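You operate a simulated robot arm through the tools that you are given. There is no shell and no other tool.

Carry out the task below with a simulated two-armed robot. There is one attempt and no reset: what you move stays moved.

TASK
Sort the green, blue and yellow beads into the cells of their colour and shut the tray's lid.
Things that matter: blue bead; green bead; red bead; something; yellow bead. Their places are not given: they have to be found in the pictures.

The check looks at the end state, three seconds after you hand in, the way a careful person would. Anything else that was tipped, shoved, dropped, spilled or broken makes it a failure. A push-on lid holds only when it is set on centred and level and pressed home; a screw cap is set on level and turned clockwise until tight.

THE ROBOT
Two 7-joint arms with two-finger parallel grippers on one trunk that stands fixed in place. Base frame: the origin is at the foot of the trunk, x ahead of it, y to its left, z up; the work surface is at about z = 0.75. Units: m, rad, N and s.
The left shoulder is at [0.07, 0.163, 1.145], the right one opposite. With the tool pointing down near the work surface each hand reaches from about 0.38 to 0.88 m from the base axis, measured 20 degrees to its own side. Payload 3.43 kg a hand.
The TCP of each hand is the grasp point between the finger pads, 0.034 m short of the fingertips. In the tool frame z runs along the fingers and y along their closing line. Largest opening 0.128 m; finger width 0.024, thickness 0.012; the body of the gripper, 0.048 by 0.13 m, starts 0.096 m behind the TCP.
Orientation is told as [roll, pitch, yaw] about the base's x, y, z axes, in that order, counted from this pose: with the fingers straight down and closing along the base's y, the tool's x points along the base's -x, its y along +y and its z along -z.

THE INTERFACE
- The arms move only by the tool nudge_tool. It takes "left_rows", "right_rows" or both (then of equal length, played together; a hand with none holds still); each is a list of rows, each a list of 6 numbers: the shift along the tool's x, y, z in m, then the turn, a rotation vector about the tool's x, y, z in rad. In form: [[x, y, z, rx, ry, rz], ...]. A call has 1 to 20 rows; each row is the pose to reach, as a shift and turn from the pose commanded when the call began, along the tool's axes at that moment. "left_grip" and "right_grip" are, for a hand that has rows, the opening in per cent of the stroke, from 0 (shut) to 100 (fully open), set as the call begins (left out, the last holds). A row lasts 0.2 s, in which the tool goes at most 0.05 m and 0.15 rad; a call with a longer step from one row to the next is refused whole, and so is a gripper value outside its range. Where a pose cannot be reached the arm comes as near as it can. A force on the tool above 70 N (or 10 N above the force at the start of the call, whichever is more), or a blocked arm, ends the call early, and 0.2 s more pass. Each finger travels about 0.153 m/s and halts on what it meets, pressing with about 35 N; the grip force reading is that of the motor and also rises with nothing between the fingers. The clock runs only during rows and for 0.2 s after the last one: add rows that repeat a pose to give the fingers time. It gives the time, the measured TCP pose, the force on the tool (base axes), the opening and the grip force at its end, in the units of the frame above (readings bear some noise), with the torque about the TCP (base axes, N m) and any sound that the robot's microphone picked up.
- Cameras (640 x 400 px; columns grow to the right, rows downward): "scene" is now at [0.1277, -0.0437, 1.3733]; the picture's right is [-0.50, -0.87, 0.00], its down [-0.49, 0.28, -0.82] and it looks along [0.72, -0.41, -0.57] (base axes); focal length 357 px, centre (320, 200). "left" rides on the left gripper at [0.076, 0.011, -0.16] in its tool frame; the picture's right is [-0.15, 0.99, 0.00], its down [-0.88, -0.13, -0.46] and it looks along [-0.45, -0.07, 0.89] (tool axes); focal length 234 px, centre (320, 200). "right" rides on the right gripper at [0.076, -0.011, -0.16] in its tool frame; the picture's right is [0.15, 0.99, 0.00], its down [-0.88, 0.13, -0.46] and it looks along [-0.45, 0.07, 0.89] (tool axes); focal length 234 px, centre (320, 200).
- camera(camera): a new picture of that camera. No time passes.
- lift_body(by): slides the trunk up (or, below 0, down) by that many m; the arms and the scene camera ride with it, the base frame stays. It gives what a move gives, with no picture.
- turn_head(pan, tilt): turns the head with the scene camera to pan (to the left, within 1.501 rad either way) and tilt (down, from -0.506 to 1.204), counted from straight ahead of the robot. It gives what a move gives.
- point_at(camera, pixels): for up to 12 pixels [column, row] of the newest picture of that camera ("zoom" is the newest enlarged one), the place [x, y, z] in the base frame of the surface seen there, good to about 0.002 m. No time passes.
- inspect(camera, box): a new picture of the part [left, top, right, bottom] of that camera's present view, enlarged. No time passes.
- finish_job(): hands the job in; it is judged then, once.

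Open the grippers and draw the arms clear of the work before you hand the job in, unless the task says otherwise.

The tools are called as name(argument=value, ...) on one line, values as JSON. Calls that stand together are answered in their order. nudge_tool: Moves the arms, as the interface text tells. Its arguments: {"type":"object","properties":{"left_rows":{"type":"array","items":{"type":"array","items":{"type":"number"}}},"left_grip":{"type":"number"},"right_rows":{"type":"array","items":{"type":"array","items":{"type":"number"}}},"right_grip":{"type":"number"}},"required":[]} The other tools are called the same way: lift_body (by) slides the trunk up or down; turn_head (pan, tilt) turns the head that bears the scene camera; camera (camera) takes a picture; point_at (camera, pixels) gives the place of the surface under pixels of a picture; inspect (camera, box) takes an enlarged picture of a part of a camera's view; finish_job () hands the job in.

At the start:

```text
time: 0.0
left_position: [0.5577, -0.0312, 1.1289]
left_ee_rot: [-0.001, 0.0, 0.0]
left_ft_force: [-0.1, -0.2, 0.6]
left_moment: [-0.02, 0.0, 0.0]
left_opening: 0.1279
left_gripper_force: 0.1
right_position: [0.4856, -0.5404, 1.1008]
right_ee_rot: [0.001, 0.0, -0.001]
right_ft_force: [0.6, -0.3, -0.2]
right_moment: [0.0, -0.04, 0.03]
right_opening: 0.128
right_gripper_force: 0.2
trunk travel left (down, up): [-0.625, 0.315]
head pan, tilt: [-0.52, 0.602]
```

scene: 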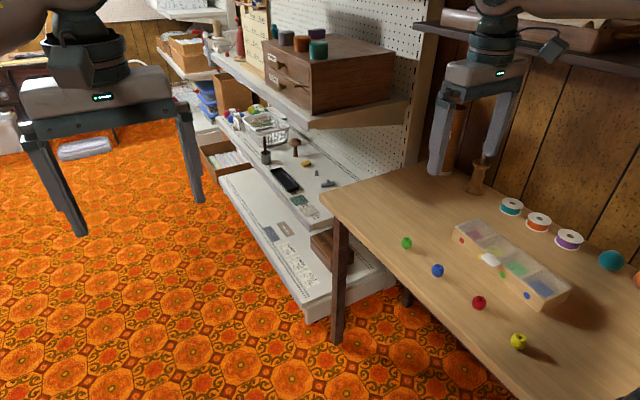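
right: 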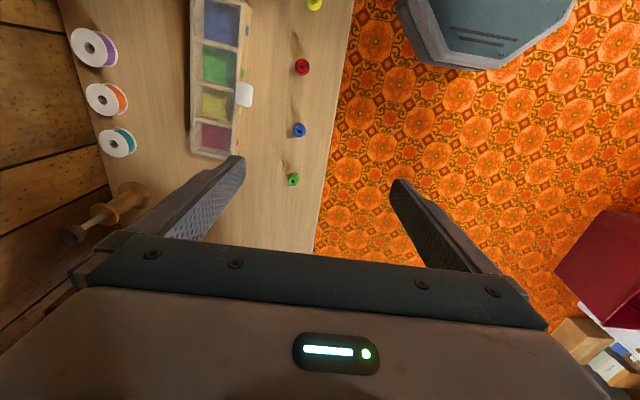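
left: 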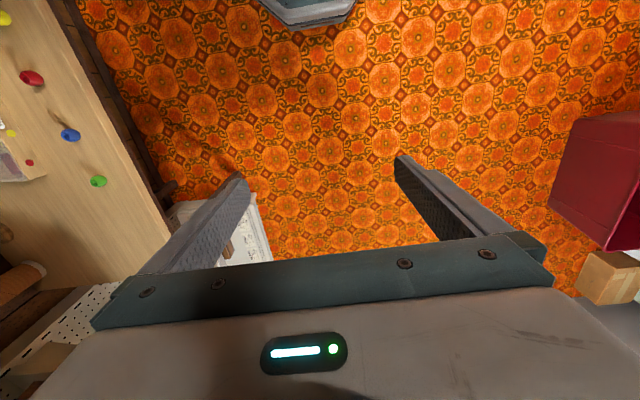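

The scene picture shows four beads (green ~(406,243), blue (437,270), red (479,303), yellow (519,341)) and a tray around (510,265) on the table at right. I'll enlarge those parts to understand the tray and lid.

inspect(camera="scene", box=[380, 190, 620, 340])

inspect(camera="right", box=[160, 0, 340, 200])

point_at(camera="scene", pixels=[[406, 243], [437, 270], [479, 303], [519, 341], [478, 229], [494, 246], [517, 268], [543, 288], [490, 259], [430, 230]])

```text
2.67 times, centred on (500, 265) of scene
```

zoom: 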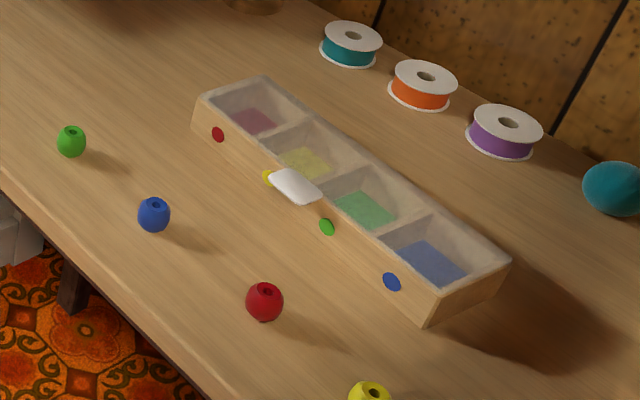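

```text
2.00 times, centred on (250, 100) of right
```

zoom: 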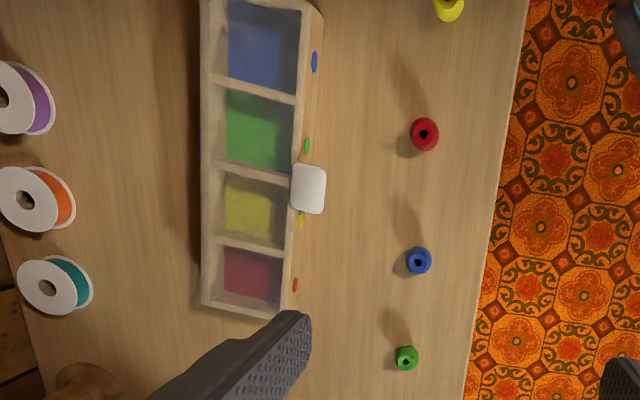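

```text
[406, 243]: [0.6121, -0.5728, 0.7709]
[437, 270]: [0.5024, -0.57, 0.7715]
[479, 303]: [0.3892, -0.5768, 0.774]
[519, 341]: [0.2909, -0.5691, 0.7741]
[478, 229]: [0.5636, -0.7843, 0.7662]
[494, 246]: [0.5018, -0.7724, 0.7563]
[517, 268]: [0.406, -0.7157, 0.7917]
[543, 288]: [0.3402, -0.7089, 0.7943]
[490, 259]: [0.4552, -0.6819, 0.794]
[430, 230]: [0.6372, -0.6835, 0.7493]
```

The tray runs along x with a hazy lid and a white tab at its near (+y) side. I'll turn the head to look straight at it.

turn_head(pan=-0.98, tilt=0.7)

camera(camera="scene")

```text
time: 0.9
left_position: [0.5565, -0.0313, 1.1293]
left_ee_rot: [0.0, 0.001, -0.001]
left_ft_force: [-0.1, -0.7, 1.1]
left_moment: [-0.04, -0.01, -0.04]
left_opening: 0.128
left_gripper_force: 0.0
right_position: [0.4855, -0.5404, 1.1007]
right_ee_rot: [-0.001, 0.0, 0.0]
right_ft_force: [1.5, 0.7, 0.6]
right_moment: [0.03, 0.03, 0.02]
right_opening: 0.1283
right_gripper_force: 0.0
trunk travel left (down, up): [-0.625, 0.315]
head pan, tilt: [-0.979, 0.7]
```

```text
taken
```

scene: 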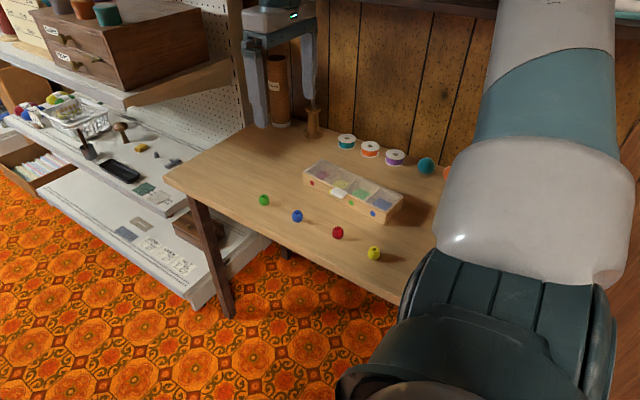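

inspect(camera="scene", box=[290, 125, 450, 235])

```text
3.64 times, centred on (370, 180) of scene
```

zoom: 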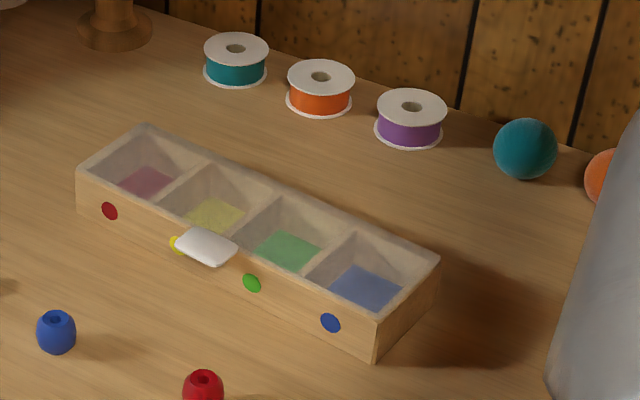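

The zoom shows a closed hazy lid with a white tab at (207,247) overhanging the near edge. I'll measure its corners, the tab and the surroundings.

point_at(camera="zoom", pixels=[[78, 172], [145, 124], [440, 258], [375, 318], [207, 247], [190, 236], [228, 250], [205, 262], [373, 358], [145, 180], [290, 200], [250, 232]])

point_at(camera="scene", pixels=[[264, 200], [297, 216], [337, 232], [374, 253], [347, 141], [395, 157], [426, 166], [312, 125]])

```text
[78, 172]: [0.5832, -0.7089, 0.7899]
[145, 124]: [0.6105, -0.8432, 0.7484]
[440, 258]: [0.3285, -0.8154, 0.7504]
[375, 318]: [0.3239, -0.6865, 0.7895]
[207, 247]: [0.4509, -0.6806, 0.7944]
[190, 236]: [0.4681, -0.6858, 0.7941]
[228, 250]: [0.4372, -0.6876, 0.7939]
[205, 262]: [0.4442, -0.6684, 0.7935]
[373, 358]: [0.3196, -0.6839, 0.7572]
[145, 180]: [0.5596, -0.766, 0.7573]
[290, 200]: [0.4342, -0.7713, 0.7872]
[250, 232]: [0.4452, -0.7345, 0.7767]
```

```text
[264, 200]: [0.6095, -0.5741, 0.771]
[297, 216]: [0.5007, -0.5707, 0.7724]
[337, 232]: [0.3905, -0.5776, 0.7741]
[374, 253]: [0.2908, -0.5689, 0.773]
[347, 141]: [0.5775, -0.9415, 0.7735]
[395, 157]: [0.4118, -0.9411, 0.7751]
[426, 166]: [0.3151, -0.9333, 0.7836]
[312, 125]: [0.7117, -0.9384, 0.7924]
```

Depth partly sees through the lid, so I'll move the right hand above the tray for a close view (about z=1.0, well above everything).

nudge_tool(right_rows=[[0.018, -0.03, 0.017, 0, 0, 0], [0.036, -0.06, 0.034, 0, 0, 0], [0.054, -0.09, 0.05, 0, 0, 0], [0.072, -0.12, 0.067, 0, 0, 0], [0.09, -0.15, 0.084, 0, 0, 0], [0.106, -0.18, 0.1, 0, 0, 0], [0.106, -0.18, 0.1, 0, 0, 0]])

camera(camera="right")

camera(camera="scene")

```text
time: 2.5
left_position: [0.5574, -0.0313, 1.1299]
left_ee_rot: [0.001, -0.001, 0.001]
left_ft_force: [-0.1, -0.4, 0.3]
left_moment: [-0.01, 0.01, -0.02]
left_opening: 0.1281
left_gripper_force: 0.1
right_position: [0.3815, -0.7203, 1.0003]
right_ee_rot: [-0.001, 0.0, -0.001]
right_ft_force: [-0.4, 0.5, 0.0]
right_moment: [-0.01, 0.01, 0.0]
right_opening: 0.1282
right_gripper_force: 0.0
trunk travel left (down, up): [-0.625, 0.315]
head pan, tilt: [-0.979, 0.7]
```

```text
taken
```

right: 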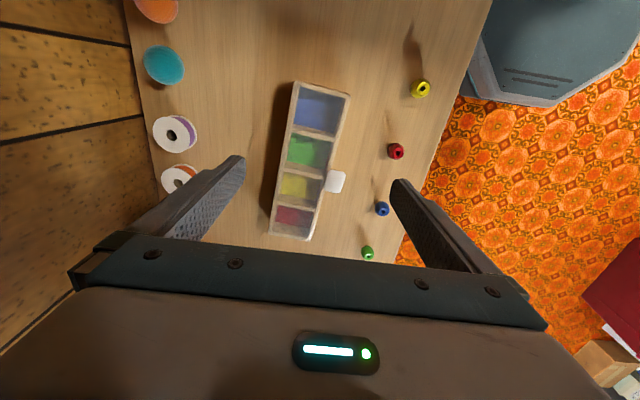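

```text
taken
```

scene: 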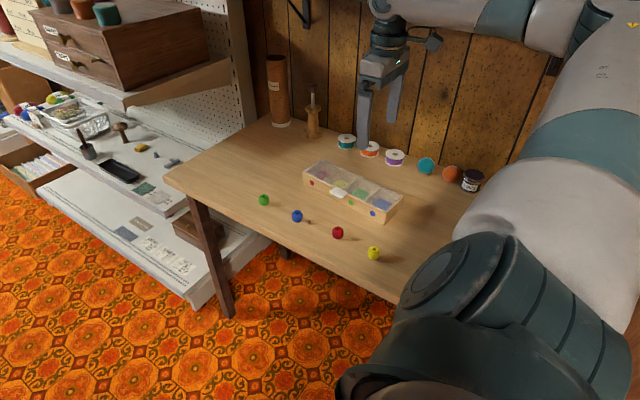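

The hand camera now sees the tray at about (305,160); I'll enlarge it to look for a hinge and the lid's edges.

inspect(camera="right", box=[250, 70, 370, 250])

inspect(camera="scene", box=[295, 150, 415, 230])

```text
2.22 times, centred on (310, 160) of right
```

zoom: 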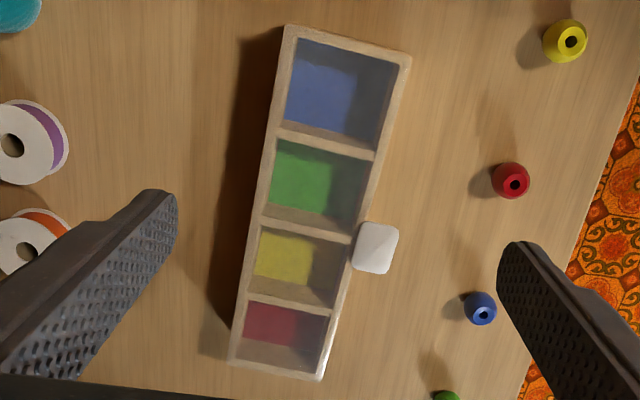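

```text
5.00 times, centred on (355, 190) of scene
```

zoom: 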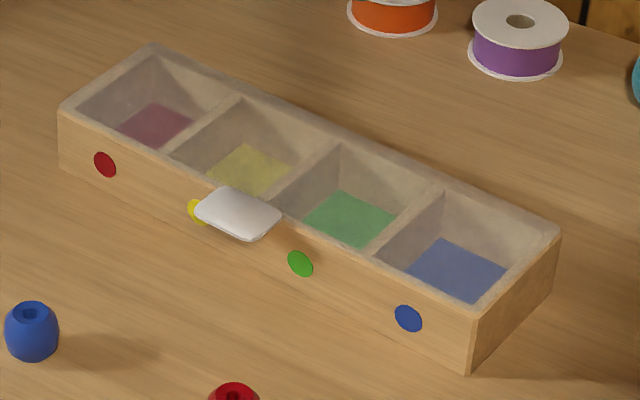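

The tray is slightly turned in this view; I'll measure its rim corners, dividers, cell floors and tab from the right camera.

point_at(camera="right", pixels=[[296, 83], [349, 95], [309, 240], [271, 232], [329, 181], [342, 183], [335, 172], [333, 190], [316, 108], [301, 149], [297, 187], [294, 216]])

inspect(camera="right", box=[280, 70, 360, 130])

inspect(camera="right", box=[290, 140, 370, 200])

```text
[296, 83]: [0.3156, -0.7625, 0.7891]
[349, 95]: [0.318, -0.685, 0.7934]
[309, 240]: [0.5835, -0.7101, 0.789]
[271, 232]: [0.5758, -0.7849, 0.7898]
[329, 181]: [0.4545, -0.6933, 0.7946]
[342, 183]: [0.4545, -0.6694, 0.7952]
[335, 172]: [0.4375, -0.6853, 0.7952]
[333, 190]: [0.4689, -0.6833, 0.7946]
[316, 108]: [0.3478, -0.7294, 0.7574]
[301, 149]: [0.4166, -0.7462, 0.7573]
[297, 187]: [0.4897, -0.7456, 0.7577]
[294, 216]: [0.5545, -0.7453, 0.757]
```

```text
6.67 times, centred on (320, 100) of right
```

zoom: 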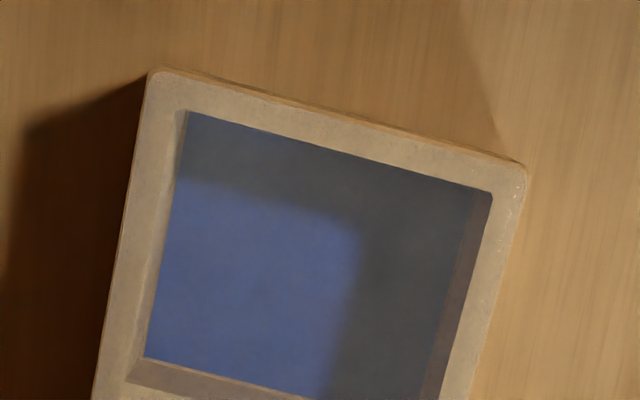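

```text
6.67 times, centred on (330, 170) of right
```

zoom: 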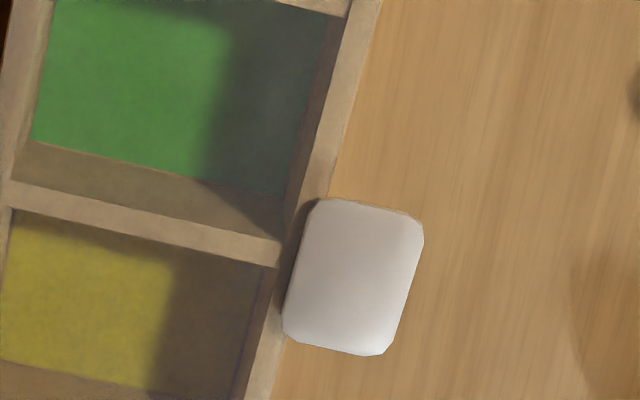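

Tray's long axis lies from about (0.317,-0.724) to (0.580,-0.747), i.e. turned ‑5° from x, top at z≈0.79, tab at about (0.454,-0.682,0.795). I'll turn the right hand so its fingers close along the tray's long axis with the camera on the near side, hovering in front of the tab.

nudge_tool(right_rows=[[-0.006, 0.007, 0, 0, 0, 0.138], [-0.012, 0.014, 0, 0, 0, 0.276], [-0.018, 0.021, 0, 0, 0, 0.414], [-0.024, 0.028, 0, 0, 0, 0.552], [-0.03, 0.035, 0, 0, 0, 0.69], [-0.036, 0.042, 0, 0, 0, 0.828], [-0.042, 0.049, 0, 0, 0, 0.966], [-0.048, 0.056, 0, 0, 0, 1.104], [-0.054, 0.063, 0, 0, 0, 1.242], [-0.06, 0.07, 0, 0, 0, 1.38], [-0.066, 0.077, 0, 0, 0, 1.518], [-0.072, 0.084, 0, 0, 0, 1.656], [-0.072, 0.084, 0, 0, 0, 1.656]])

camera(camera="right")

camera(camera="scene")

```text
time: 5.3
left_position: [0.5573, -0.0302, 1.1287]
left_ee_rot: [0.0, 0.0, 0.001]
left_ft_force: [-0.1, 0.1, 0.1]
left_moment: [0.03, 0.01, 0.02]
left_opening: 0.1281
left_gripper_force: 0.1
right_position: [0.452, -0.6363, 1.0016]
right_ee_rot: [0.001, -0.001, -1.657]
right_ft_force: [0.4, 0.3, 0.3]
right_moment: [-0.03, -0.01, -0.04]
right_opening: 0.1284
right_gripper_force: 0.0
trunk travel left (down, up): [-0.625, 0.315]
head pan, tilt: [-0.979, 0.7]
```

```text
taken
```

right: 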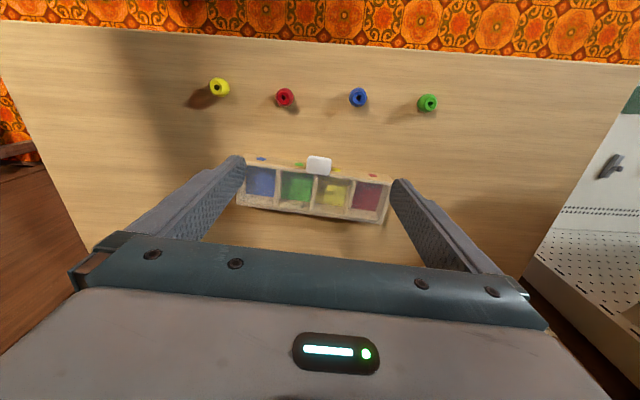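

```text
taken
```

scene: 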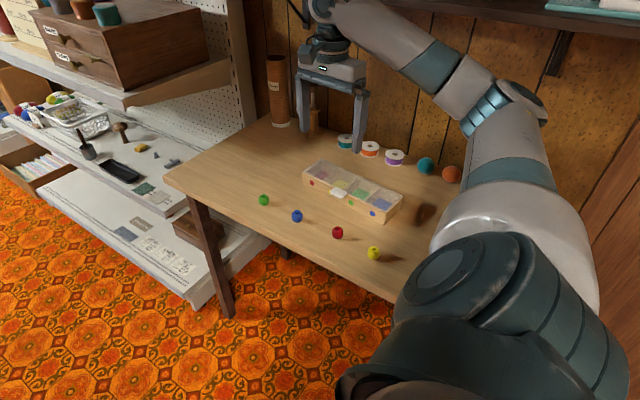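

The fingers now close along the tray. I'll refine the tab's position from this view, enlarged.

inspect(camera="right", box=[230, 140, 400, 230])

```text
3.76 times, centred on (315, 185) of right
```

zoom: 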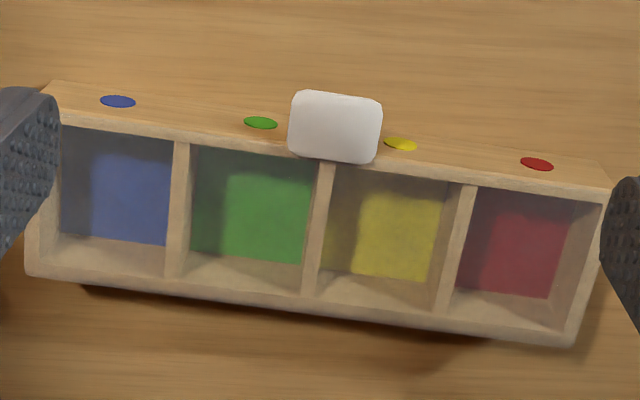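

point_at(camera="zoom", pixels=[[293, 128], [378, 135], [338, 98], [334, 158], [335, 128], [66, 125], [600, 196], [250, 141], [430, 178], [235, 292], [400, 315], [310, 220]])

```text
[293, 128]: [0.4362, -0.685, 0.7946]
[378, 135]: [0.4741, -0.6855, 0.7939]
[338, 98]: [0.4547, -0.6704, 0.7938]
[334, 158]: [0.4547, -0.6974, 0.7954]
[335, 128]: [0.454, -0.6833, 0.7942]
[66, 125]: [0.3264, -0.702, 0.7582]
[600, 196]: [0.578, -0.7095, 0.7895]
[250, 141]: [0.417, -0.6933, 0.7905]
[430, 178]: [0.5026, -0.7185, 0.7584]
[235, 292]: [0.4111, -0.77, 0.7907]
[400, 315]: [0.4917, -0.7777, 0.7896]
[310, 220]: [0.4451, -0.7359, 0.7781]
```

The tab spans x≈0.436–0.474, y≈-0.697…-0.669, top z≈0.794. I'll open to about 64 mm and descend to just above it, then look.

nudge_tool(right_rows=[[-0.01, 0.002, 0.03, 0, 0, 0], [-0.02, 0.004, 0.06, 0, 0, 0], [-0.03, 0.006, 0.09, 0, 0, 0], [-0.043, 0.0073, 0.12, 0, 0, 0], [-0.0432, 0.0073, 0.14, 0, 0, 0], [-0.0432, 0.0073, 0.14, 0, 0, 0]], right_grip=50)

camera(camera="right")

inspect(camera="scene", box=[285, 110, 415, 230])

```text
time: 6.7
left_position: [0.5576, -0.0304, 1.1296]
left_ee_rot: [0.001, 0.001, -0.001]
left_ft_force: [-0.8, 0.5, 0.1]
left_moment: [0.06, -0.01, -0.01]
left_opening: 0.1278
left_gripper_force: 0.0
right_position: [0.4537, -0.6796, 0.8616]
right_ee_rot: [0.001, 0.001, -1.657]
right_ft_force: [-0.6, -0.2, -0.3]
right_moment: [-0.02, 0.0, 0.03]
right_opening: 0.0639
right_gripper_force: 0.0
trunk travel left (down, up): [-0.625, 0.315]
head pan, tilt: [-0.979, 0.7]
```

```text
taken
```

right: 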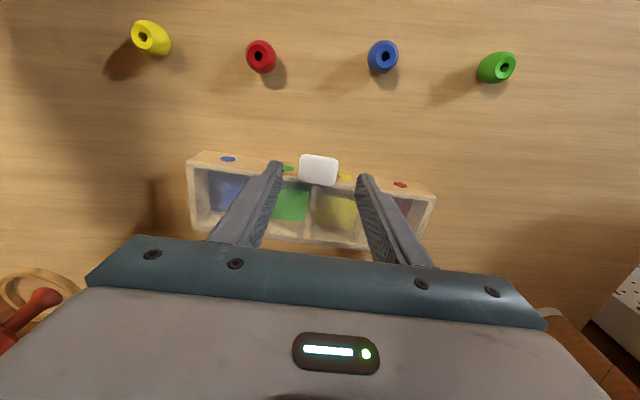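

```text
3.33 times, centred on (350, 170) of scene
```

zoom: 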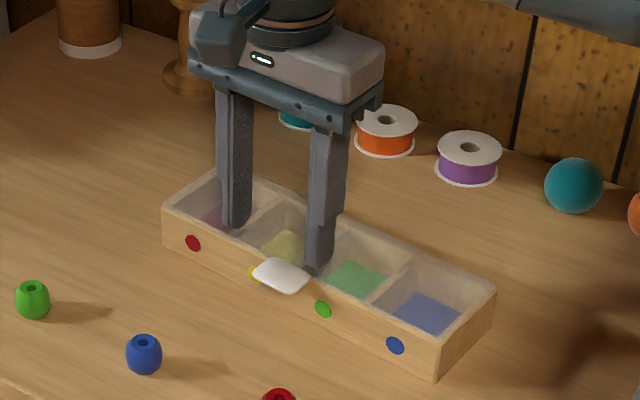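

Fingers straddle the tab with clearance to the lid edge. I'll descend 43 mm so the tips reach just below the tab, then close on it.

nudge_tool(right_rows=[[0.001, 0.0015, 0.015, 0, 0, 0], [0.001, 0.0015, 0.03, 0, 0, 0], [0.001, 0.0015, 0.043, 0, 0, 0], [0.001, 0.0015, 0.043, 0, 0, 0]])

camera(camera="right")

inspect(camera="scene", box=[305, 140, 395, 220])

```text
time: 7.7
left_position: [0.5573, -0.0305, 1.1301]
left_ee_rot: [0.0, 0.001, 0.001]
left_ft_force: [-0.1, -0.3, 0.5]
left_moment: [-0.02, 0.0, -0.02]
left_opening: 0.1281
left_gripper_force: 0.1
right_position: [0.4574, -0.6791, 0.818]
right_ee_rot: [0.0, -0.001, -1.657]
right_ft_force: [-0.5, -0.4, 0.0]
right_moment: [-0.03, 0.01, 0.02]
right_opening: 0.0638
right_gripper_force: 0.0
trunk travel left (down, up): [-0.625, 0.315]
head pan, tilt: [-0.979, 0.7]
```

```text
taken
```

right: 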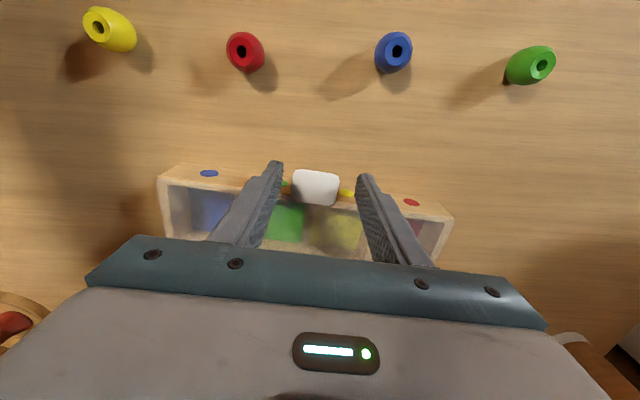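

```text
5.00 times, centred on (350, 180) of scene
```

zoom: 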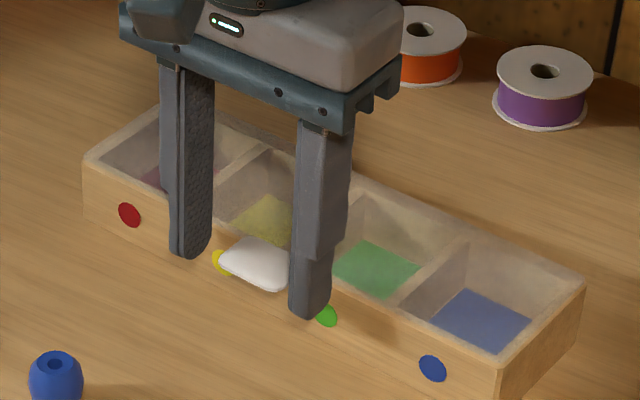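

The tips flank the tab with no contact. I close the gripper on it.

nudge_tool(right_rows=[[0, 0, 0, 0, 0, 0], [0, 0, 0, 0, 0, 0], [0, 0, 0, 0, 0, 0]], right_grip=15)

inspect(camera="scene", box=[305, 140, 395, 220])

```text
time: 8.5
left_position: [0.5576, -0.0315, 1.1298]
left_ee_rot: [0.001, 0.001, -0.001]
left_ft_force: [0.1, 0.4, -0.6]
left_moment: [0.03, 0.01, 0.0]
left_opening: 0.1281
left_gripper_force: 0.2
right_position: [0.4567, -0.6784, 0.8182]
right_ee_rot: [0.001, -0.001, -1.657]
right_ft_force: [-0.2, 0.6, 0.4]
right_moment: [0.05, 0.0, -0.3]
right_opening: 0.0395
right_gripper_force: 35.2
trunk travel left (down, up): [-0.625, 0.315]
head pan, tilt: [-0.979, 0.7]
```

```text
5.00 times, centred on (350, 180) of scene
```

zoom: 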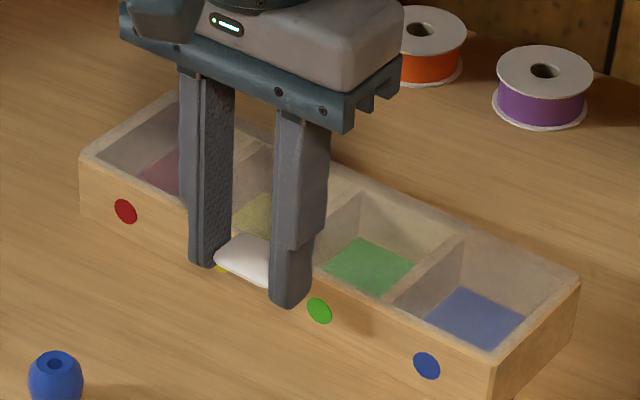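

Gripped (opening 39.5 mm, 35 N). Now I raise the tab a little along an arc about the rear edge (radius ~0.094 m) to test how the lid opens.

nudge_tool(right_rows=[[-0.0001, 0, -0.0047, 0, 0, 0], [-0.0005, 0, -0.0094, 0, 0, 0], [-0.001, 0, -0.014, 0, 0, 0], [-0.0019, 0, -0.0187, 0, 0, 0], [-0.003, 0, -0.0233, 0, 0, 0], [-0.003, 0, -0.0233, 0, 0, 0]])

inspect(camera="scene", box=[295, 130, 405, 225])

camera(camera="right")

```text
time: 9.9
left_position: [0.5586, -0.0299, 1.1291]
left_ee_rot: [0.0, 0.001, 0.001]
left_ft_force: [-1.1, 0.4, -0.3]
left_moment: [0.01, 0.01, -0.02]
left_opening: 0.128
left_gripper_force: 0.1
right_position: [0.4561, -0.6809, 0.8408]
right_ee_rot: [0.0, 0.002, -1.657]
right_ft_force: [-1.0, 0.6, -4.3]
right_moment: [0.3, -0.2, 0.02]
right_opening: 0.0397
right_gripper_force: 34.4
trunk travel left (down, up): [-0.625, 0.315]
head pan, tilt: [-0.979, 0.7]
```

```text
4.21 times, centred on (350, 178) of scene
```

zoom: 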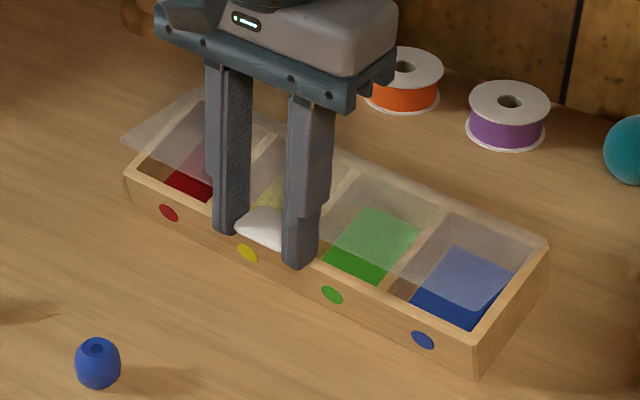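

```text
taken
```

right: 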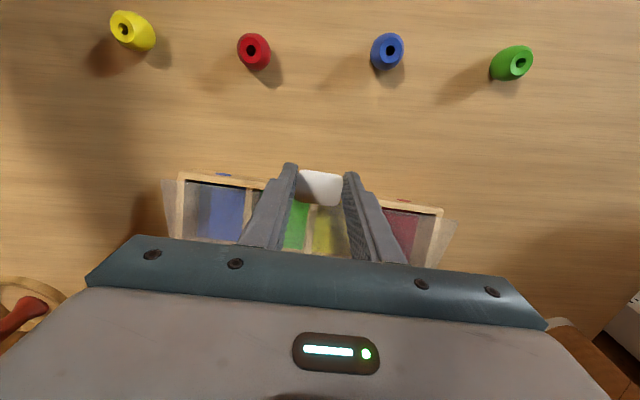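

The lid is hinged at the rear and opens with ~4 N. I continue along the arc to about 1.0 rad and look again.

nudge_tool(right_rows=[[-0.002, 0, -0.0067, 0, 0, 0], [-0.0045, 0, -0.0133, 0, 0, 0], [-0.0075, 0, -0.0197, 0, 0, 0], [-0.0109, 0, -0.0259, 0, 0, 0], [-0.015, 0, -0.0317, 0, 0, 0], [-0.0192, 0, -0.0373, 0, 0, 0], [-0.024, 0, -0.0425, 0, 0, 0], [-0.029, 0, -0.0474, 0, 0, 0], [-0.0345, 0, -0.0518, 0, 0, 0], [-0.0403, 0, -0.0558, 0, 0, 0], [-0.0403, 0, -0.0558, 0, 0, 0]])

inspect(camera="scene", box=[295, 110, 415, 225])

camera(camera="right")

```text
time: 12.3
left_position: [0.5578, -0.0316, 1.1291]
left_ee_rot: [0.0, 0.0, 0.0]
left_ft_force: [-0.5, 0.3, -0.8]
left_moment: [0.03, -0.01, 0.0]
left_opening: 0.1283
left_gripper_force: 0.1
right_position: [0.4545, -0.7225, 0.897]
right_ee_rot: [0.001, 0.002, -1.656]
right_ft_force: [0.1, 0.0, -6.2]
right_moment: [0.42, -0.06, 0.0]
right_opening: 0.0396
right_gripper_force: 35.4
trunk travel left (down, up): [-0.625, 0.315]
head pan, tilt: [-0.979, 0.7]
```

```text
3.48 times, centred on (355, 168) of scene
```

zoom: 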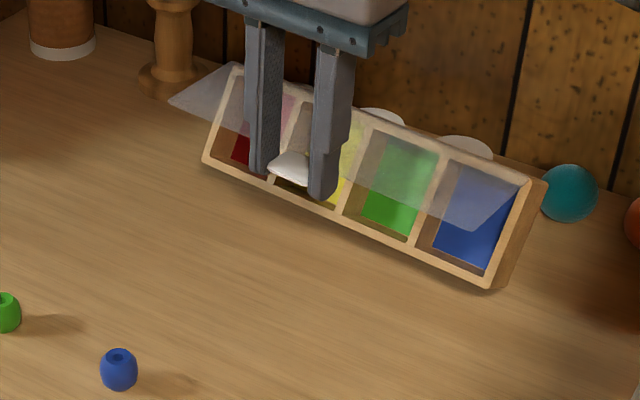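

```text
taken
```

right: 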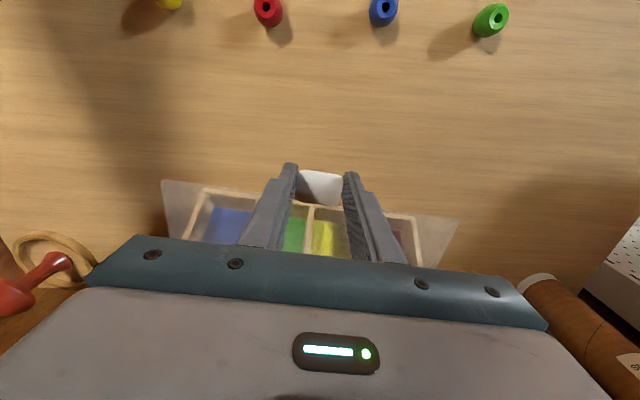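

The tab doesn't pivot in the pads: the tray's front edge is being lifted with the lid. I retrace the arc exactly to set the tray back down.

nudge_tool(right_rows=[[0.0058, 0, 0.004, 0, 0, 0], [0.0113, 0, 0.0084, 0, 0, 0], [0.0163, 0, 0.0133, 0, 0, 0], [0.0211, 0, 0.0185, 0, 0, 0], [0.0253, 0, 0.0241, 0, 0, 0], [0.0294, 0, 0.0299, 0, 0, 0], [0.0328, 0, 0.0361, 0, 0, 0], [0.0358, 0, 0.0425, 0, 0, 0], [0.0383, 0, 0.0491, 0, 0, 0], [0.0403, 0, 0.0558, 0, 0, 0], [0.0403, 0, 0.0558, 0, 0, 0]])

inspect(camera="scene", box=[295, 130, 405, 225])

```text
time: 14.7
left_position: [0.5562, -0.0299, 1.1307]
left_ee_rot: [-0.002, 0.001, 0.001]
left_ft_force: [0.1, -0.1, -0.3]
left_moment: [0.02, -0.01, -0.01]
left_opening: 0.1279
left_gripper_force: 0.1
right_position: [0.4571, -0.6818, 0.8421]
right_ee_rot: [0.0, 0.0, -1.657]
right_ft_force: [-5.1, 2.1, 9.2]
right_moment: [-0.88, 0.17, -0.1]
right_opening: 0.0393
right_gripper_force: 34.9
trunk travel left (down, up): [-0.625, 0.315]
head pan, tilt: [-0.979, 0.7]
```

```text
4.21 times, centred on (350, 178) of scene
```

zoom: 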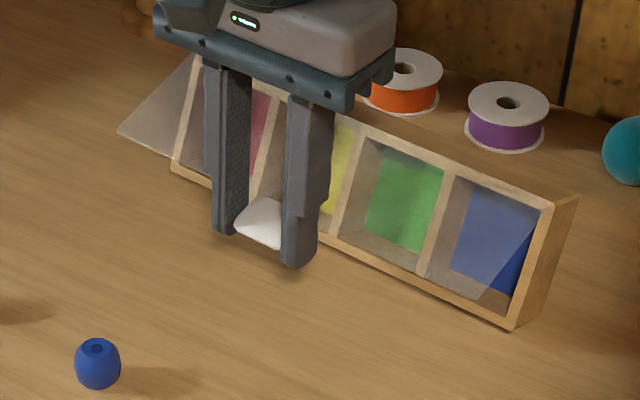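

The tray is hanging tilted from its hinge, opening toward the robot. I need a closer look before doing anything else.

camera(camera="right")

inspect(camera="scene", box=[310, 150, 400, 220])

point_at(camera="zoom", pixels=[[600, 165], [525, 370], [580, 180], [560, 290], [440, 310], [345, 200], [420, 120]])

```text
taken
```

right: 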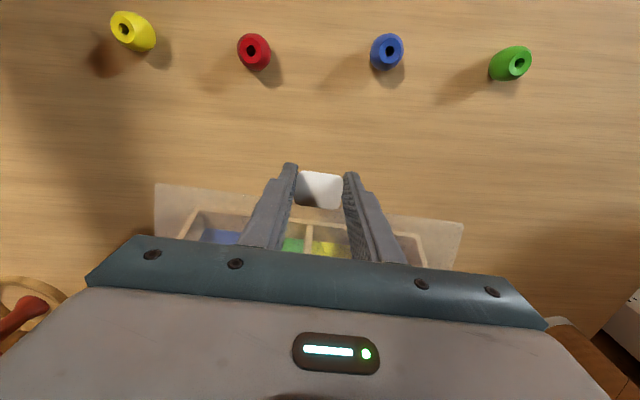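

```text
5.71 times, centred on (355, 185) of scene
```

zoom: 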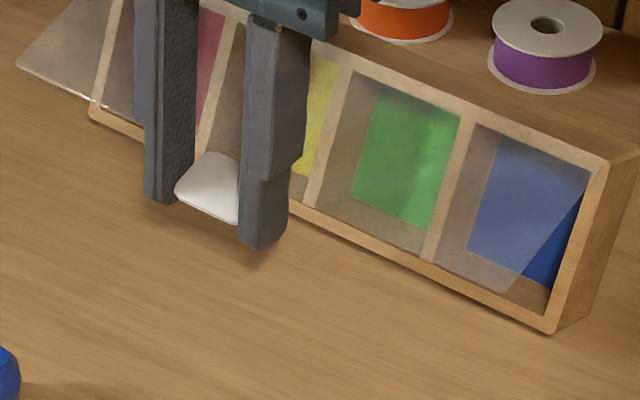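

```text
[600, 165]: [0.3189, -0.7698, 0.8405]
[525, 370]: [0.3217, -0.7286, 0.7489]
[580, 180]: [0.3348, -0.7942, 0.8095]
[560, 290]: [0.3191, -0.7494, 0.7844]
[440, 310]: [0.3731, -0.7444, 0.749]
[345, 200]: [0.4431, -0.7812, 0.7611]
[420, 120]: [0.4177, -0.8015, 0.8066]
```

The tray leans about 60° with its front-bottom edge on the table, held by the lid's hinge. I lift slightly (25 mm) and forward so it hangs free, to then lay it back on its base in a controlled way.

nudge_tool(right_rows=[[0, 0, -0.008, 0, 0, 0], [0.0, 0, -0.016, 0, 0, 0], [0.005, 0, -0.025, 0, 0, 0], [0.015, 0, -0.03, 0, 0, 0], [0.015, 0, -0.03, 0, 0, 0]])

inspect(camera="scene", box=[295, 120, 415, 225])

```text
time: 15.9
left_position: [0.5576, -0.0321, 1.1282]
left_ee_rot: [0.001, 0.0, 0.001]
left_ft_force: [1.0, -0.3, 1.2]
left_moment: [0.02, 0.05, 0.01]
left_opening: 0.1281
left_gripper_force: 0.0
right_position: [0.4574, -0.6673, 0.8712]
right_ee_rot: [0.001, 0.002, -1.656]
right_ft_force: [0.4, 0.2, -4.7]
right_moment: [0.46, -0.02, 0.02]
right_opening: 0.0395
right_gripper_force: 34.9
trunk travel left (down, up): [-0.625, 0.315]
head pan, tilt: [-0.979, 0.7]
```

```text
3.81 times, centred on (355, 172) of scene
```

zoom: 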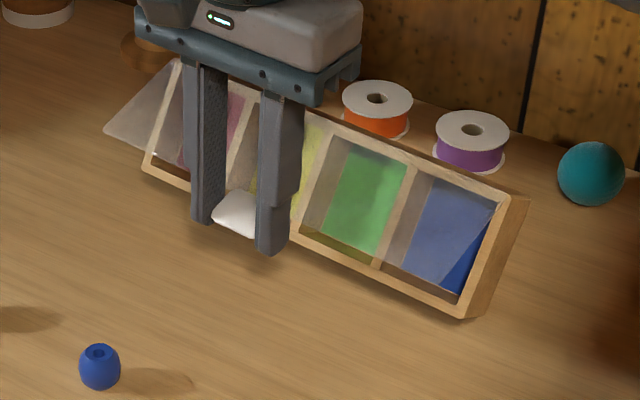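

It hangs free now (≈4.7 N). I tilt the hand 0.6 rad back about the finger-closing axis while raising, so that the lid points upward relative to the hinge before I set the tray down.

nudge_tool(right_rows=[[0, 0, -0.009, 0, 0.1, 0], [0, 0, -0.018, 0, 0.2, 0], [0, 0, -0.027, 0, 0.3, 0], [0, 0, -0.036, 0, 0.4, 0], [0, 0, -0.045, 0, 0.5, 0], [0, 0, -0.05, 0, 0.6, 0], [0, 0, -0.05, 0, 0.6, 0], [0, 0, -0.05, 0, 0.6, 0]])

inspect(camera="scene", box=[295, 110, 415, 225])

camera(camera="right")

```text
time: 17.7
left_position: [0.5572, -0.0306, 1.1292]
left_ee_rot: [0.001, 0.0, 0.001]
left_ft_force: [-0.2, -0.5, 0.1]
left_moment: [-0.03, 0.01, -0.01]
left_opening: 0.1281
left_gripper_force: 0.1
right_position: [0.4582, -0.6673, 0.9209]
right_ee_rot: [-0.002, 0.601, -1.657]
right_ft_force: [0.4, 0.3, -4.4]
right_moment: [0.35, 0.0, 0.0]
right_opening: 0.0395
right_gripper_force: 35.3
trunk travel left (down, up): [-0.625, 0.315]
head pan, tilt: [-0.979, 0.7]
```

```text
3.48 times, centred on (355, 168) of scene
```

zoom: 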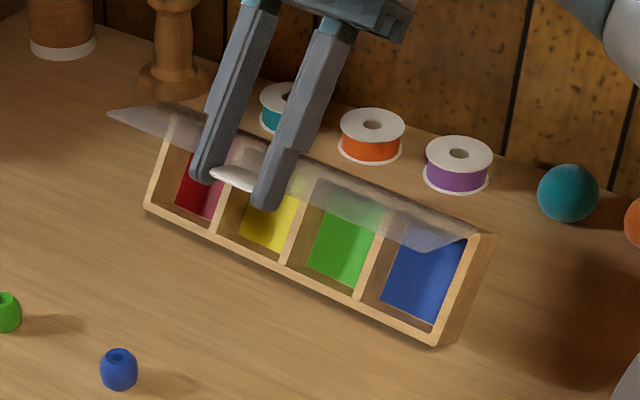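

```text
taken
```

right: 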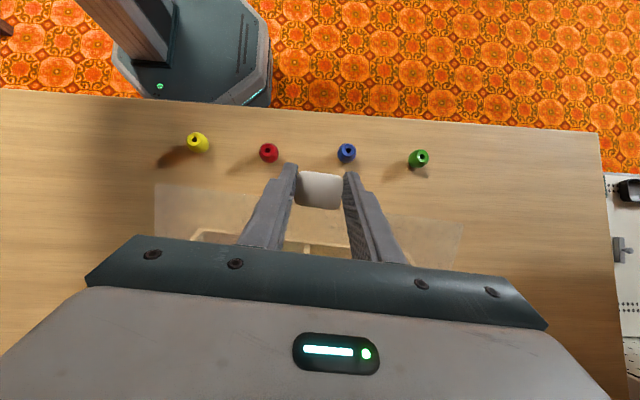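

The lid now opens well away from the tray, which hangs from the hinge. I'll measure tray end-corner heights.

point_at(camera="zoom", pixels=[[470, 240], [433, 338], [440, 342], [488, 240], [450, 290], [150, 205], [180, 110], [235, 178]])

```text
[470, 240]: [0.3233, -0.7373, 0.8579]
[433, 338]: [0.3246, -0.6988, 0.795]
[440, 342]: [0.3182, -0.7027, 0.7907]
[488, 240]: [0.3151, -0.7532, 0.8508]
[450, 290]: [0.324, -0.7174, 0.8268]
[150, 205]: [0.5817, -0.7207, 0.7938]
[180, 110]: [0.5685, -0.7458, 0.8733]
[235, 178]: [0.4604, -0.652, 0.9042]
```

Front-bottom edge hangs ~24 mm above the table, ~47 mm behind its original line. I move forward 47 mm and down 18 mm, then check.

nudge_tool(right_rows=[[0.0097, 0, 0.0066, 0, 0, 0], [0.0194, 0, 0.0133, 0, 0, 0], [0.0291, 0, 0.0199, 0, 0, 0], [0.0388, 0, 0.0265, 0, 0, 0], [0.0286, 0, 0.0414, 0, 0, 0], [0.0286, 0, 0.0414, 0, 0, 0], [0.0286, 0, 0.0414, 0, 0, 0]])

inspect(camera="scene", box=[295, 125, 415, 235])

point_at(camera="zoom", pixels=[[470, 240], [433, 338], [440, 342], [488, 240]])

```text
time: 19.3
left_position: [0.557, -0.0326, 1.1291]
left_ee_rot: [0.001, 0.001, 0.001]
left_ft_force: [-0.3, -0.4, 0.7]
left_moment: [0.01, 0.01, -0.03]
left_opening: 0.1281
left_gripper_force: 0.1
right_position: [0.4625, -0.6203, 0.9004]
right_ee_rot: [0.001, 0.6, -1.657]
right_ft_force: [0.1, 0.3, -4.0]
right_moment: [0.37, -0.03, -0.01]
right_opening: 0.0393
right_gripper_force: 35.5
trunk travel left (down, up): [-0.625, 0.315]
head pan, tilt: [-0.979, 0.7]
```

```text
3.64 times, centred on (355, 180) of scene
```

zoom: 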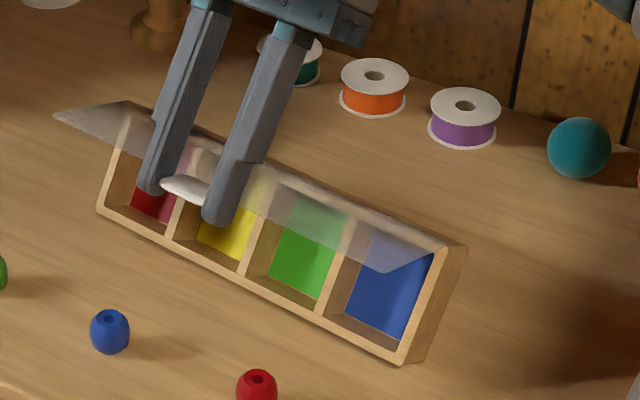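

```text
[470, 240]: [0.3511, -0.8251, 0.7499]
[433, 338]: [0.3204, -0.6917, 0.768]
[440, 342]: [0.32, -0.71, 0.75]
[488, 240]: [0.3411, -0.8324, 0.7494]
```

The tray's front-bottom edge is nearly touching. I touch down and start drawing the hinge back and down in an arc so the tray lays onto its base; first half, then look.

nudge_tool(right_rows=[[-0.0028, 0, 0.0041, 0, 0, 0], [-0.0075, 0, 0.0017, 0, 0, 0], [-0.0122, 0, -0.0007, 0, 0, 0], [-0.0172, 0, -0.0026, 0, 0, 0], [-0.0222, 0, -0.0044, 0, 0, 0], [-0.0281, 0, -0.0057, 0, 0, 0], [-0.034, 0, -0.007, 0, 0, 0], [-0.034, 0, -0.007, 0, 0, 0]])

inspect(camera="scene", box=[295, 125, 415, 235])

```text
time: 21.1
left_position: [0.5573, -0.031, 1.1296]
left_ee_rot: [-0.001, -0.002, -0.001]
left_ft_force: [-1.4, -0.2, -0.3]
left_moment: [-0.01, -0.02, -0.02]
left_opening: 0.1281
left_gripper_force: 0.1
right_position: [0.4587, -0.6515, 0.8897]
right_ee_rot: [-0.003, 0.6, -1.656]
right_ft_force: [-1.2, -3.2, 3.6]
right_moment: [-0.47, 0.09, -0.05]
right_opening: 0.0396
right_gripper_force: 34.2
trunk travel left (down, up): [-0.625, 0.315]
head pan, tilt: [-0.979, 0.7]
```

```text
3.64 times, centred on (355, 180) of scene
```

zoom: 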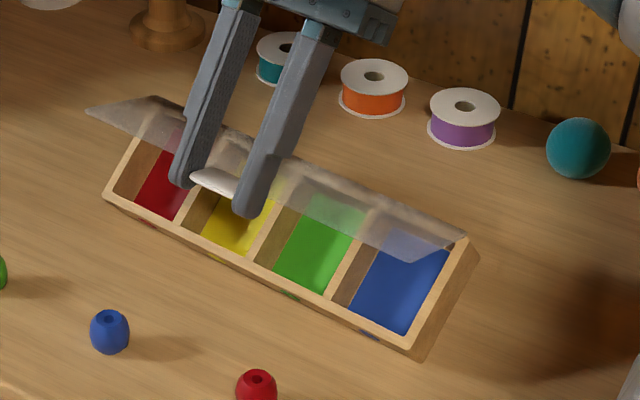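

It's laying back correctly, cells up. I continue the arc until the base is flat.

nudge_tool(right_rows=[[-0.0053, 0, -0.0006, 0, 0, 0], [-0.0106, 0, -0.001, 0, 0, 0], [-0.0166, 0, -0.0009, 0, 0, 0], [-0.0226, 0, -0.0006, 0, 0, 0], [-0.0278, 0, 0.0003, 0, 0, 0], [-0.033, 0, 0.0012, 0, 0, 0], [-0.0388, 0, 0.003, 0, 0, 0], [-0.0446, 0, 0.0048, 0, 0, 0], [-0.0495, 0, 0.007, 0, 0, 0], [-0.0495, 0, 0.007, 0, 0, 0]])

inspect(camera="scene", box=[295, 125, 415, 235])

```text
time: 23.3
left_position: [0.558, -0.0324, 1.1295]
left_ee_rot: [0.0, 0.001, 0.001]
left_ft_force: [0.2, -1.2, 0.2]
left_moment: [-0.02, -0.01, 0.03]
left_opening: 0.1281
left_gripper_force: 0.0
right_position: [0.4557, -0.6892, 0.8562]
right_ee_rot: [0.0, 0.602, -1.656]
right_ft_force: [-0.3, -0.3, -2.3]
right_moment: [0.13, 0.02, 0.02]
right_opening: 0.0394
right_gripper_force: 35.1
trunk travel left (down, up): [-0.625, 0.315]
head pan, tilt: [-0.979, 0.7]
```

```text
3.64 times, centred on (355, 180) of scene
```

zoom: 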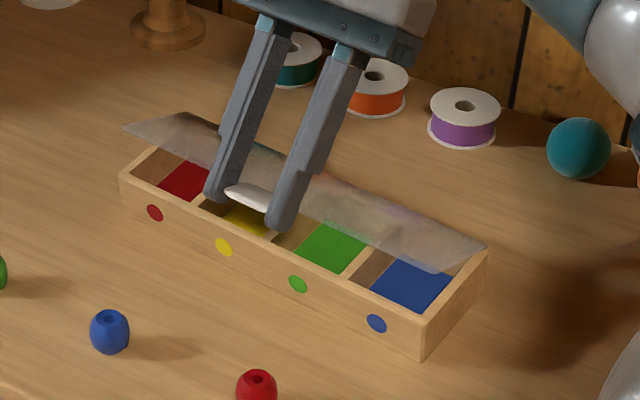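

The tray is almost flat (residual −2.3 N pull). I finish the last few millimetres.

nudge_tool(right_rows=[[-0.0024, 0, 0.0011, 0, 0, 0], [-0.0048, 0, 0.0022, 0, 0, 0], [-0.0048, 0, 0.0022, 0, 0, 0]])

inspect(camera="scene", box=[295, 125, 415, 235])

point_at(camera="zoom", pixels=[[477, 258], [424, 318], [424, 352], [125, 178], [428, 312], [250, 195], [480, 268], [465, 290]])

```text
time: 24.1
left_position: [0.5575, -0.0318, 1.1274]
left_ee_rot: [0.0, 0.0, 0.001]
left_ft_force: [0.4, 0.8, 0.1]
left_moment: [-0.01, -0.02, 0.03]
left_opening: 0.1283
left_gripper_force: 0.0
right_position: [0.457, -0.6905, 0.8512]
right_ee_rot: [0.0, 0.6, -1.657]
right_ft_force: [-1.1, -0.3, -2.0]
right_moment: [0.13, 0.0, -0.03]
right_opening: 0.0392
right_gripper_force: 34.7
trunk travel left (down, up): [-0.625, 0.315]
head pan, tilt: [-0.979, 0.7]
```

```text
3.64 times, centred on (355, 180) of scene
```

zoom: 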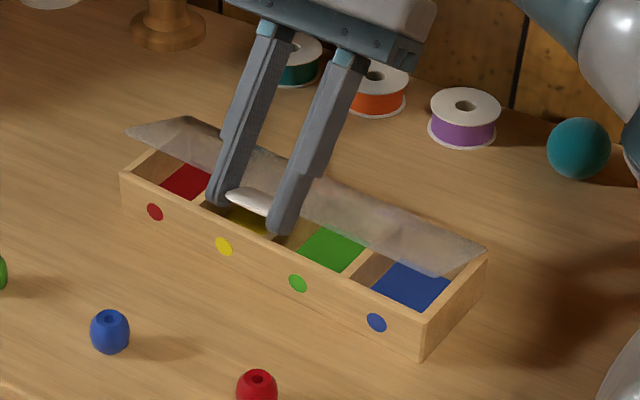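

```text
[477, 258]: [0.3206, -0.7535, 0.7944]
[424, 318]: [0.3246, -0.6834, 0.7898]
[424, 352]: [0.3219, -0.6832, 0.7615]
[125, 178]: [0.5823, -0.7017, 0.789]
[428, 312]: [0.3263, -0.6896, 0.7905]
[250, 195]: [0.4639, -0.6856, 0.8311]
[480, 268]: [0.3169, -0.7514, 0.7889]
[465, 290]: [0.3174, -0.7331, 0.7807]
```

The tray is flat again at its original place, and the lid is held ~25° open. The 35 N pinch prevents the tab pivoting in the pads, so I test whether a command just under the contact width gives a lighter grip.

nudge_tool(right_rows=[[0, 0, 0, 0, 0, 0], [0, 0, 0, 0, 0, 0]], right_grip=30)

```text
time: 24.7
left_position: [0.5573, -0.0316, 1.1292]
left_ee_rot: [-0.001, -0.001, -0.001]
left_ft_force: [-0.3, -0.1, -0.2]
left_moment: [-0.02, 0.01, -0.04]
left_opening: 0.1279
left_gripper_force: 0.1
right_position: [0.4574, -0.6908, 0.8504]
right_ee_rot: [-0.001, 0.601, -1.656]
right_ft_force: [-0.5, -0.2, -2.3]
right_moment: [0.14, 0.0, -0.03]
right_opening: 0.0394
right_gripper_force: 35.2
trunk travel left (down, up): [-0.625, 0.315]
head pan, tilt: [-0.979, 0.7]
```

Still 35 N with 1 mm of error; try a smaller one.

nudge_tool(right_rows=[[0, 0, 0, 0, 0, 0], [0, 0, 0, 0, 0, 0]], right_grip=30.6)

```text
time: 25.3
left_position: [0.5574, -0.0301, 1.1291]
left_ee_rot: [0.0, -0.001, 0.0]
left_ft_force: [0.7, -1.6, -1.0]
left_moment: [0.0, -0.01, 0.0]
left_opening: 0.128
left_gripper_force: 0.1
right_position: [0.4564, -0.6901, 0.852]
right_ee_rot: [0.001, 0.599, -1.658]
right_ft_force: [0.4, 0.5, 0.9]
right_moment: [0.01, -0.04, -0.03]
right_opening: 0.0399
right_gripper_force: 0.8
trunk travel left (down, up): [-0.625, 0.315]
head pan, tilt: [-0.979, 0.7]
```

Force dropped to 0.8 N; check whether the lid stayed up.

inspect(camera="scene", box=[295, 125, 415, 235])

camera(camera="right")

```text
3.64 times, centred on (355, 180) of scene
```

zoom: 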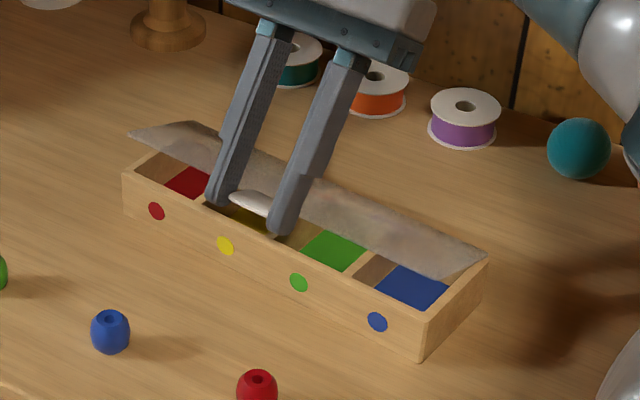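

```text
taken
```

right: 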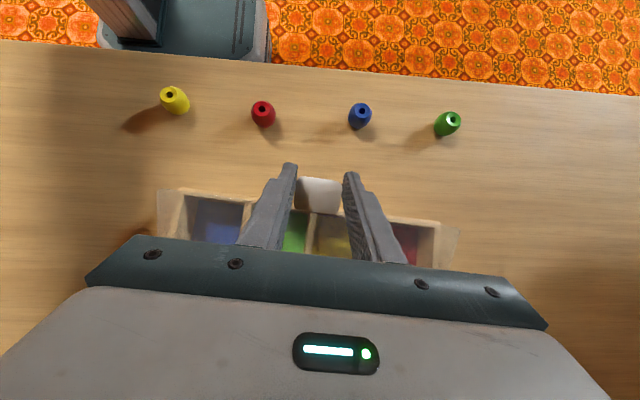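

The lid remains up with almost no grip — the hinge seems to have friction. I open the fingers more to confirm.

nudge_tool(right_rows=[[0, 0, 0, 0, 0, 0], [0, 0, 0, 0, 0, 0]], right_grip=36)

inspect(camera="scene", box=[295, 125, 415, 235])

```text
time: 25.9
left_position: [0.5567, -0.0319, 1.1297]
left_ee_rot: [-0.001, 0.002, 0.0]
left_ft_force: [0.6, 0.4, -0.2]
left_moment: [-0.01, 0.01, 0.01]
left_opening: 0.1279
left_gripper_force: 0.0
right_position: [0.4566, -0.6909, 0.8521]
right_ee_rot: [-0.001, 0.599, -1.655]
right_ft_force: [-0.4, -0.6, -0.9]
right_moment: [0.0, 0.01, 0.0]
right_opening: 0.0461
right_gripper_force: 0.1
trunk travel left (down, up): [-0.625, 0.315]
head pan, tilt: [-0.979, 0.7]
```

```text
3.64 times, centred on (355, 180) of scene
```

zoom: 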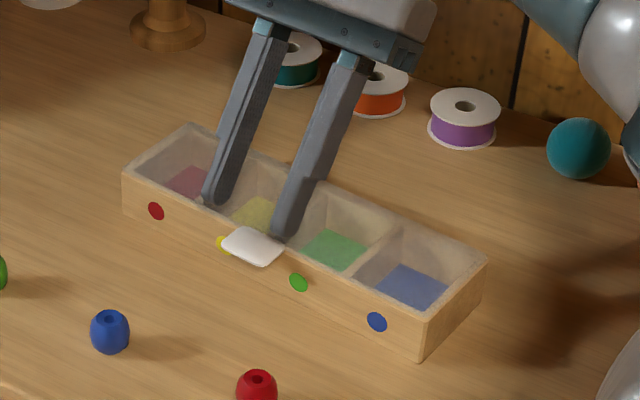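

The lid fell shut on full release, but a very light pinch (~1 N) held it — so a light pinch lets the tab pivot. I back out, straighten the hand to vertical above the tab and re-measure.

nudge_tool(right_rows=[[0, 0, -0.025, 0, 0, 0], [0, 0, -0.05, 0, 0, 0], [0.009, 0, -0.046, 0, -0.15, 0], [0.018, 0, -0.043, 0, -0.3, 0], [0.028, 0, -0.039, 0, -0.45, 0], [0.0369, 0, -0.0353, 0, -0.599, 0], [0.0369, 0, -0.0353, 0, -0.599, 0]], right_grip=50)

inspect(camera="right", box=[230, 130, 410, 240])

```text
time: 27.5
left_position: [0.5575, -0.0319, 1.1282]
left_ee_rot: [-0.001, 0.0, 0.0]
left_ft_force: [-0.2, 0.8, -0.2]
left_moment: [0.03, 0.01, 0.0]
left_opening: 0.128
left_gripper_force: 0.0
right_position: [0.4576, -0.6825, 0.9002]
right_ee_rot: [0.0, 0.0, -1.657]
right_ft_force: [0.0, -0.8, 1.1]
right_moment: [-0.01, -0.01, -0.02]
right_opening: 0.0644
right_gripper_force: 0.0
trunk travel left (down, up): [-0.625, 0.315]
head pan, tilt: [-0.979, 0.7]
```

```text
3.56 times, centred on (320, 185) of right
```

zoom: 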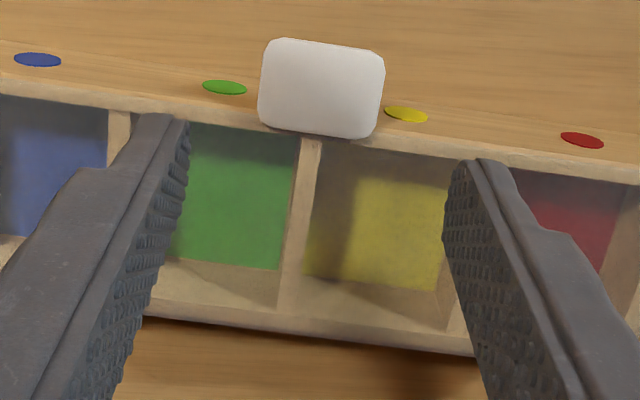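

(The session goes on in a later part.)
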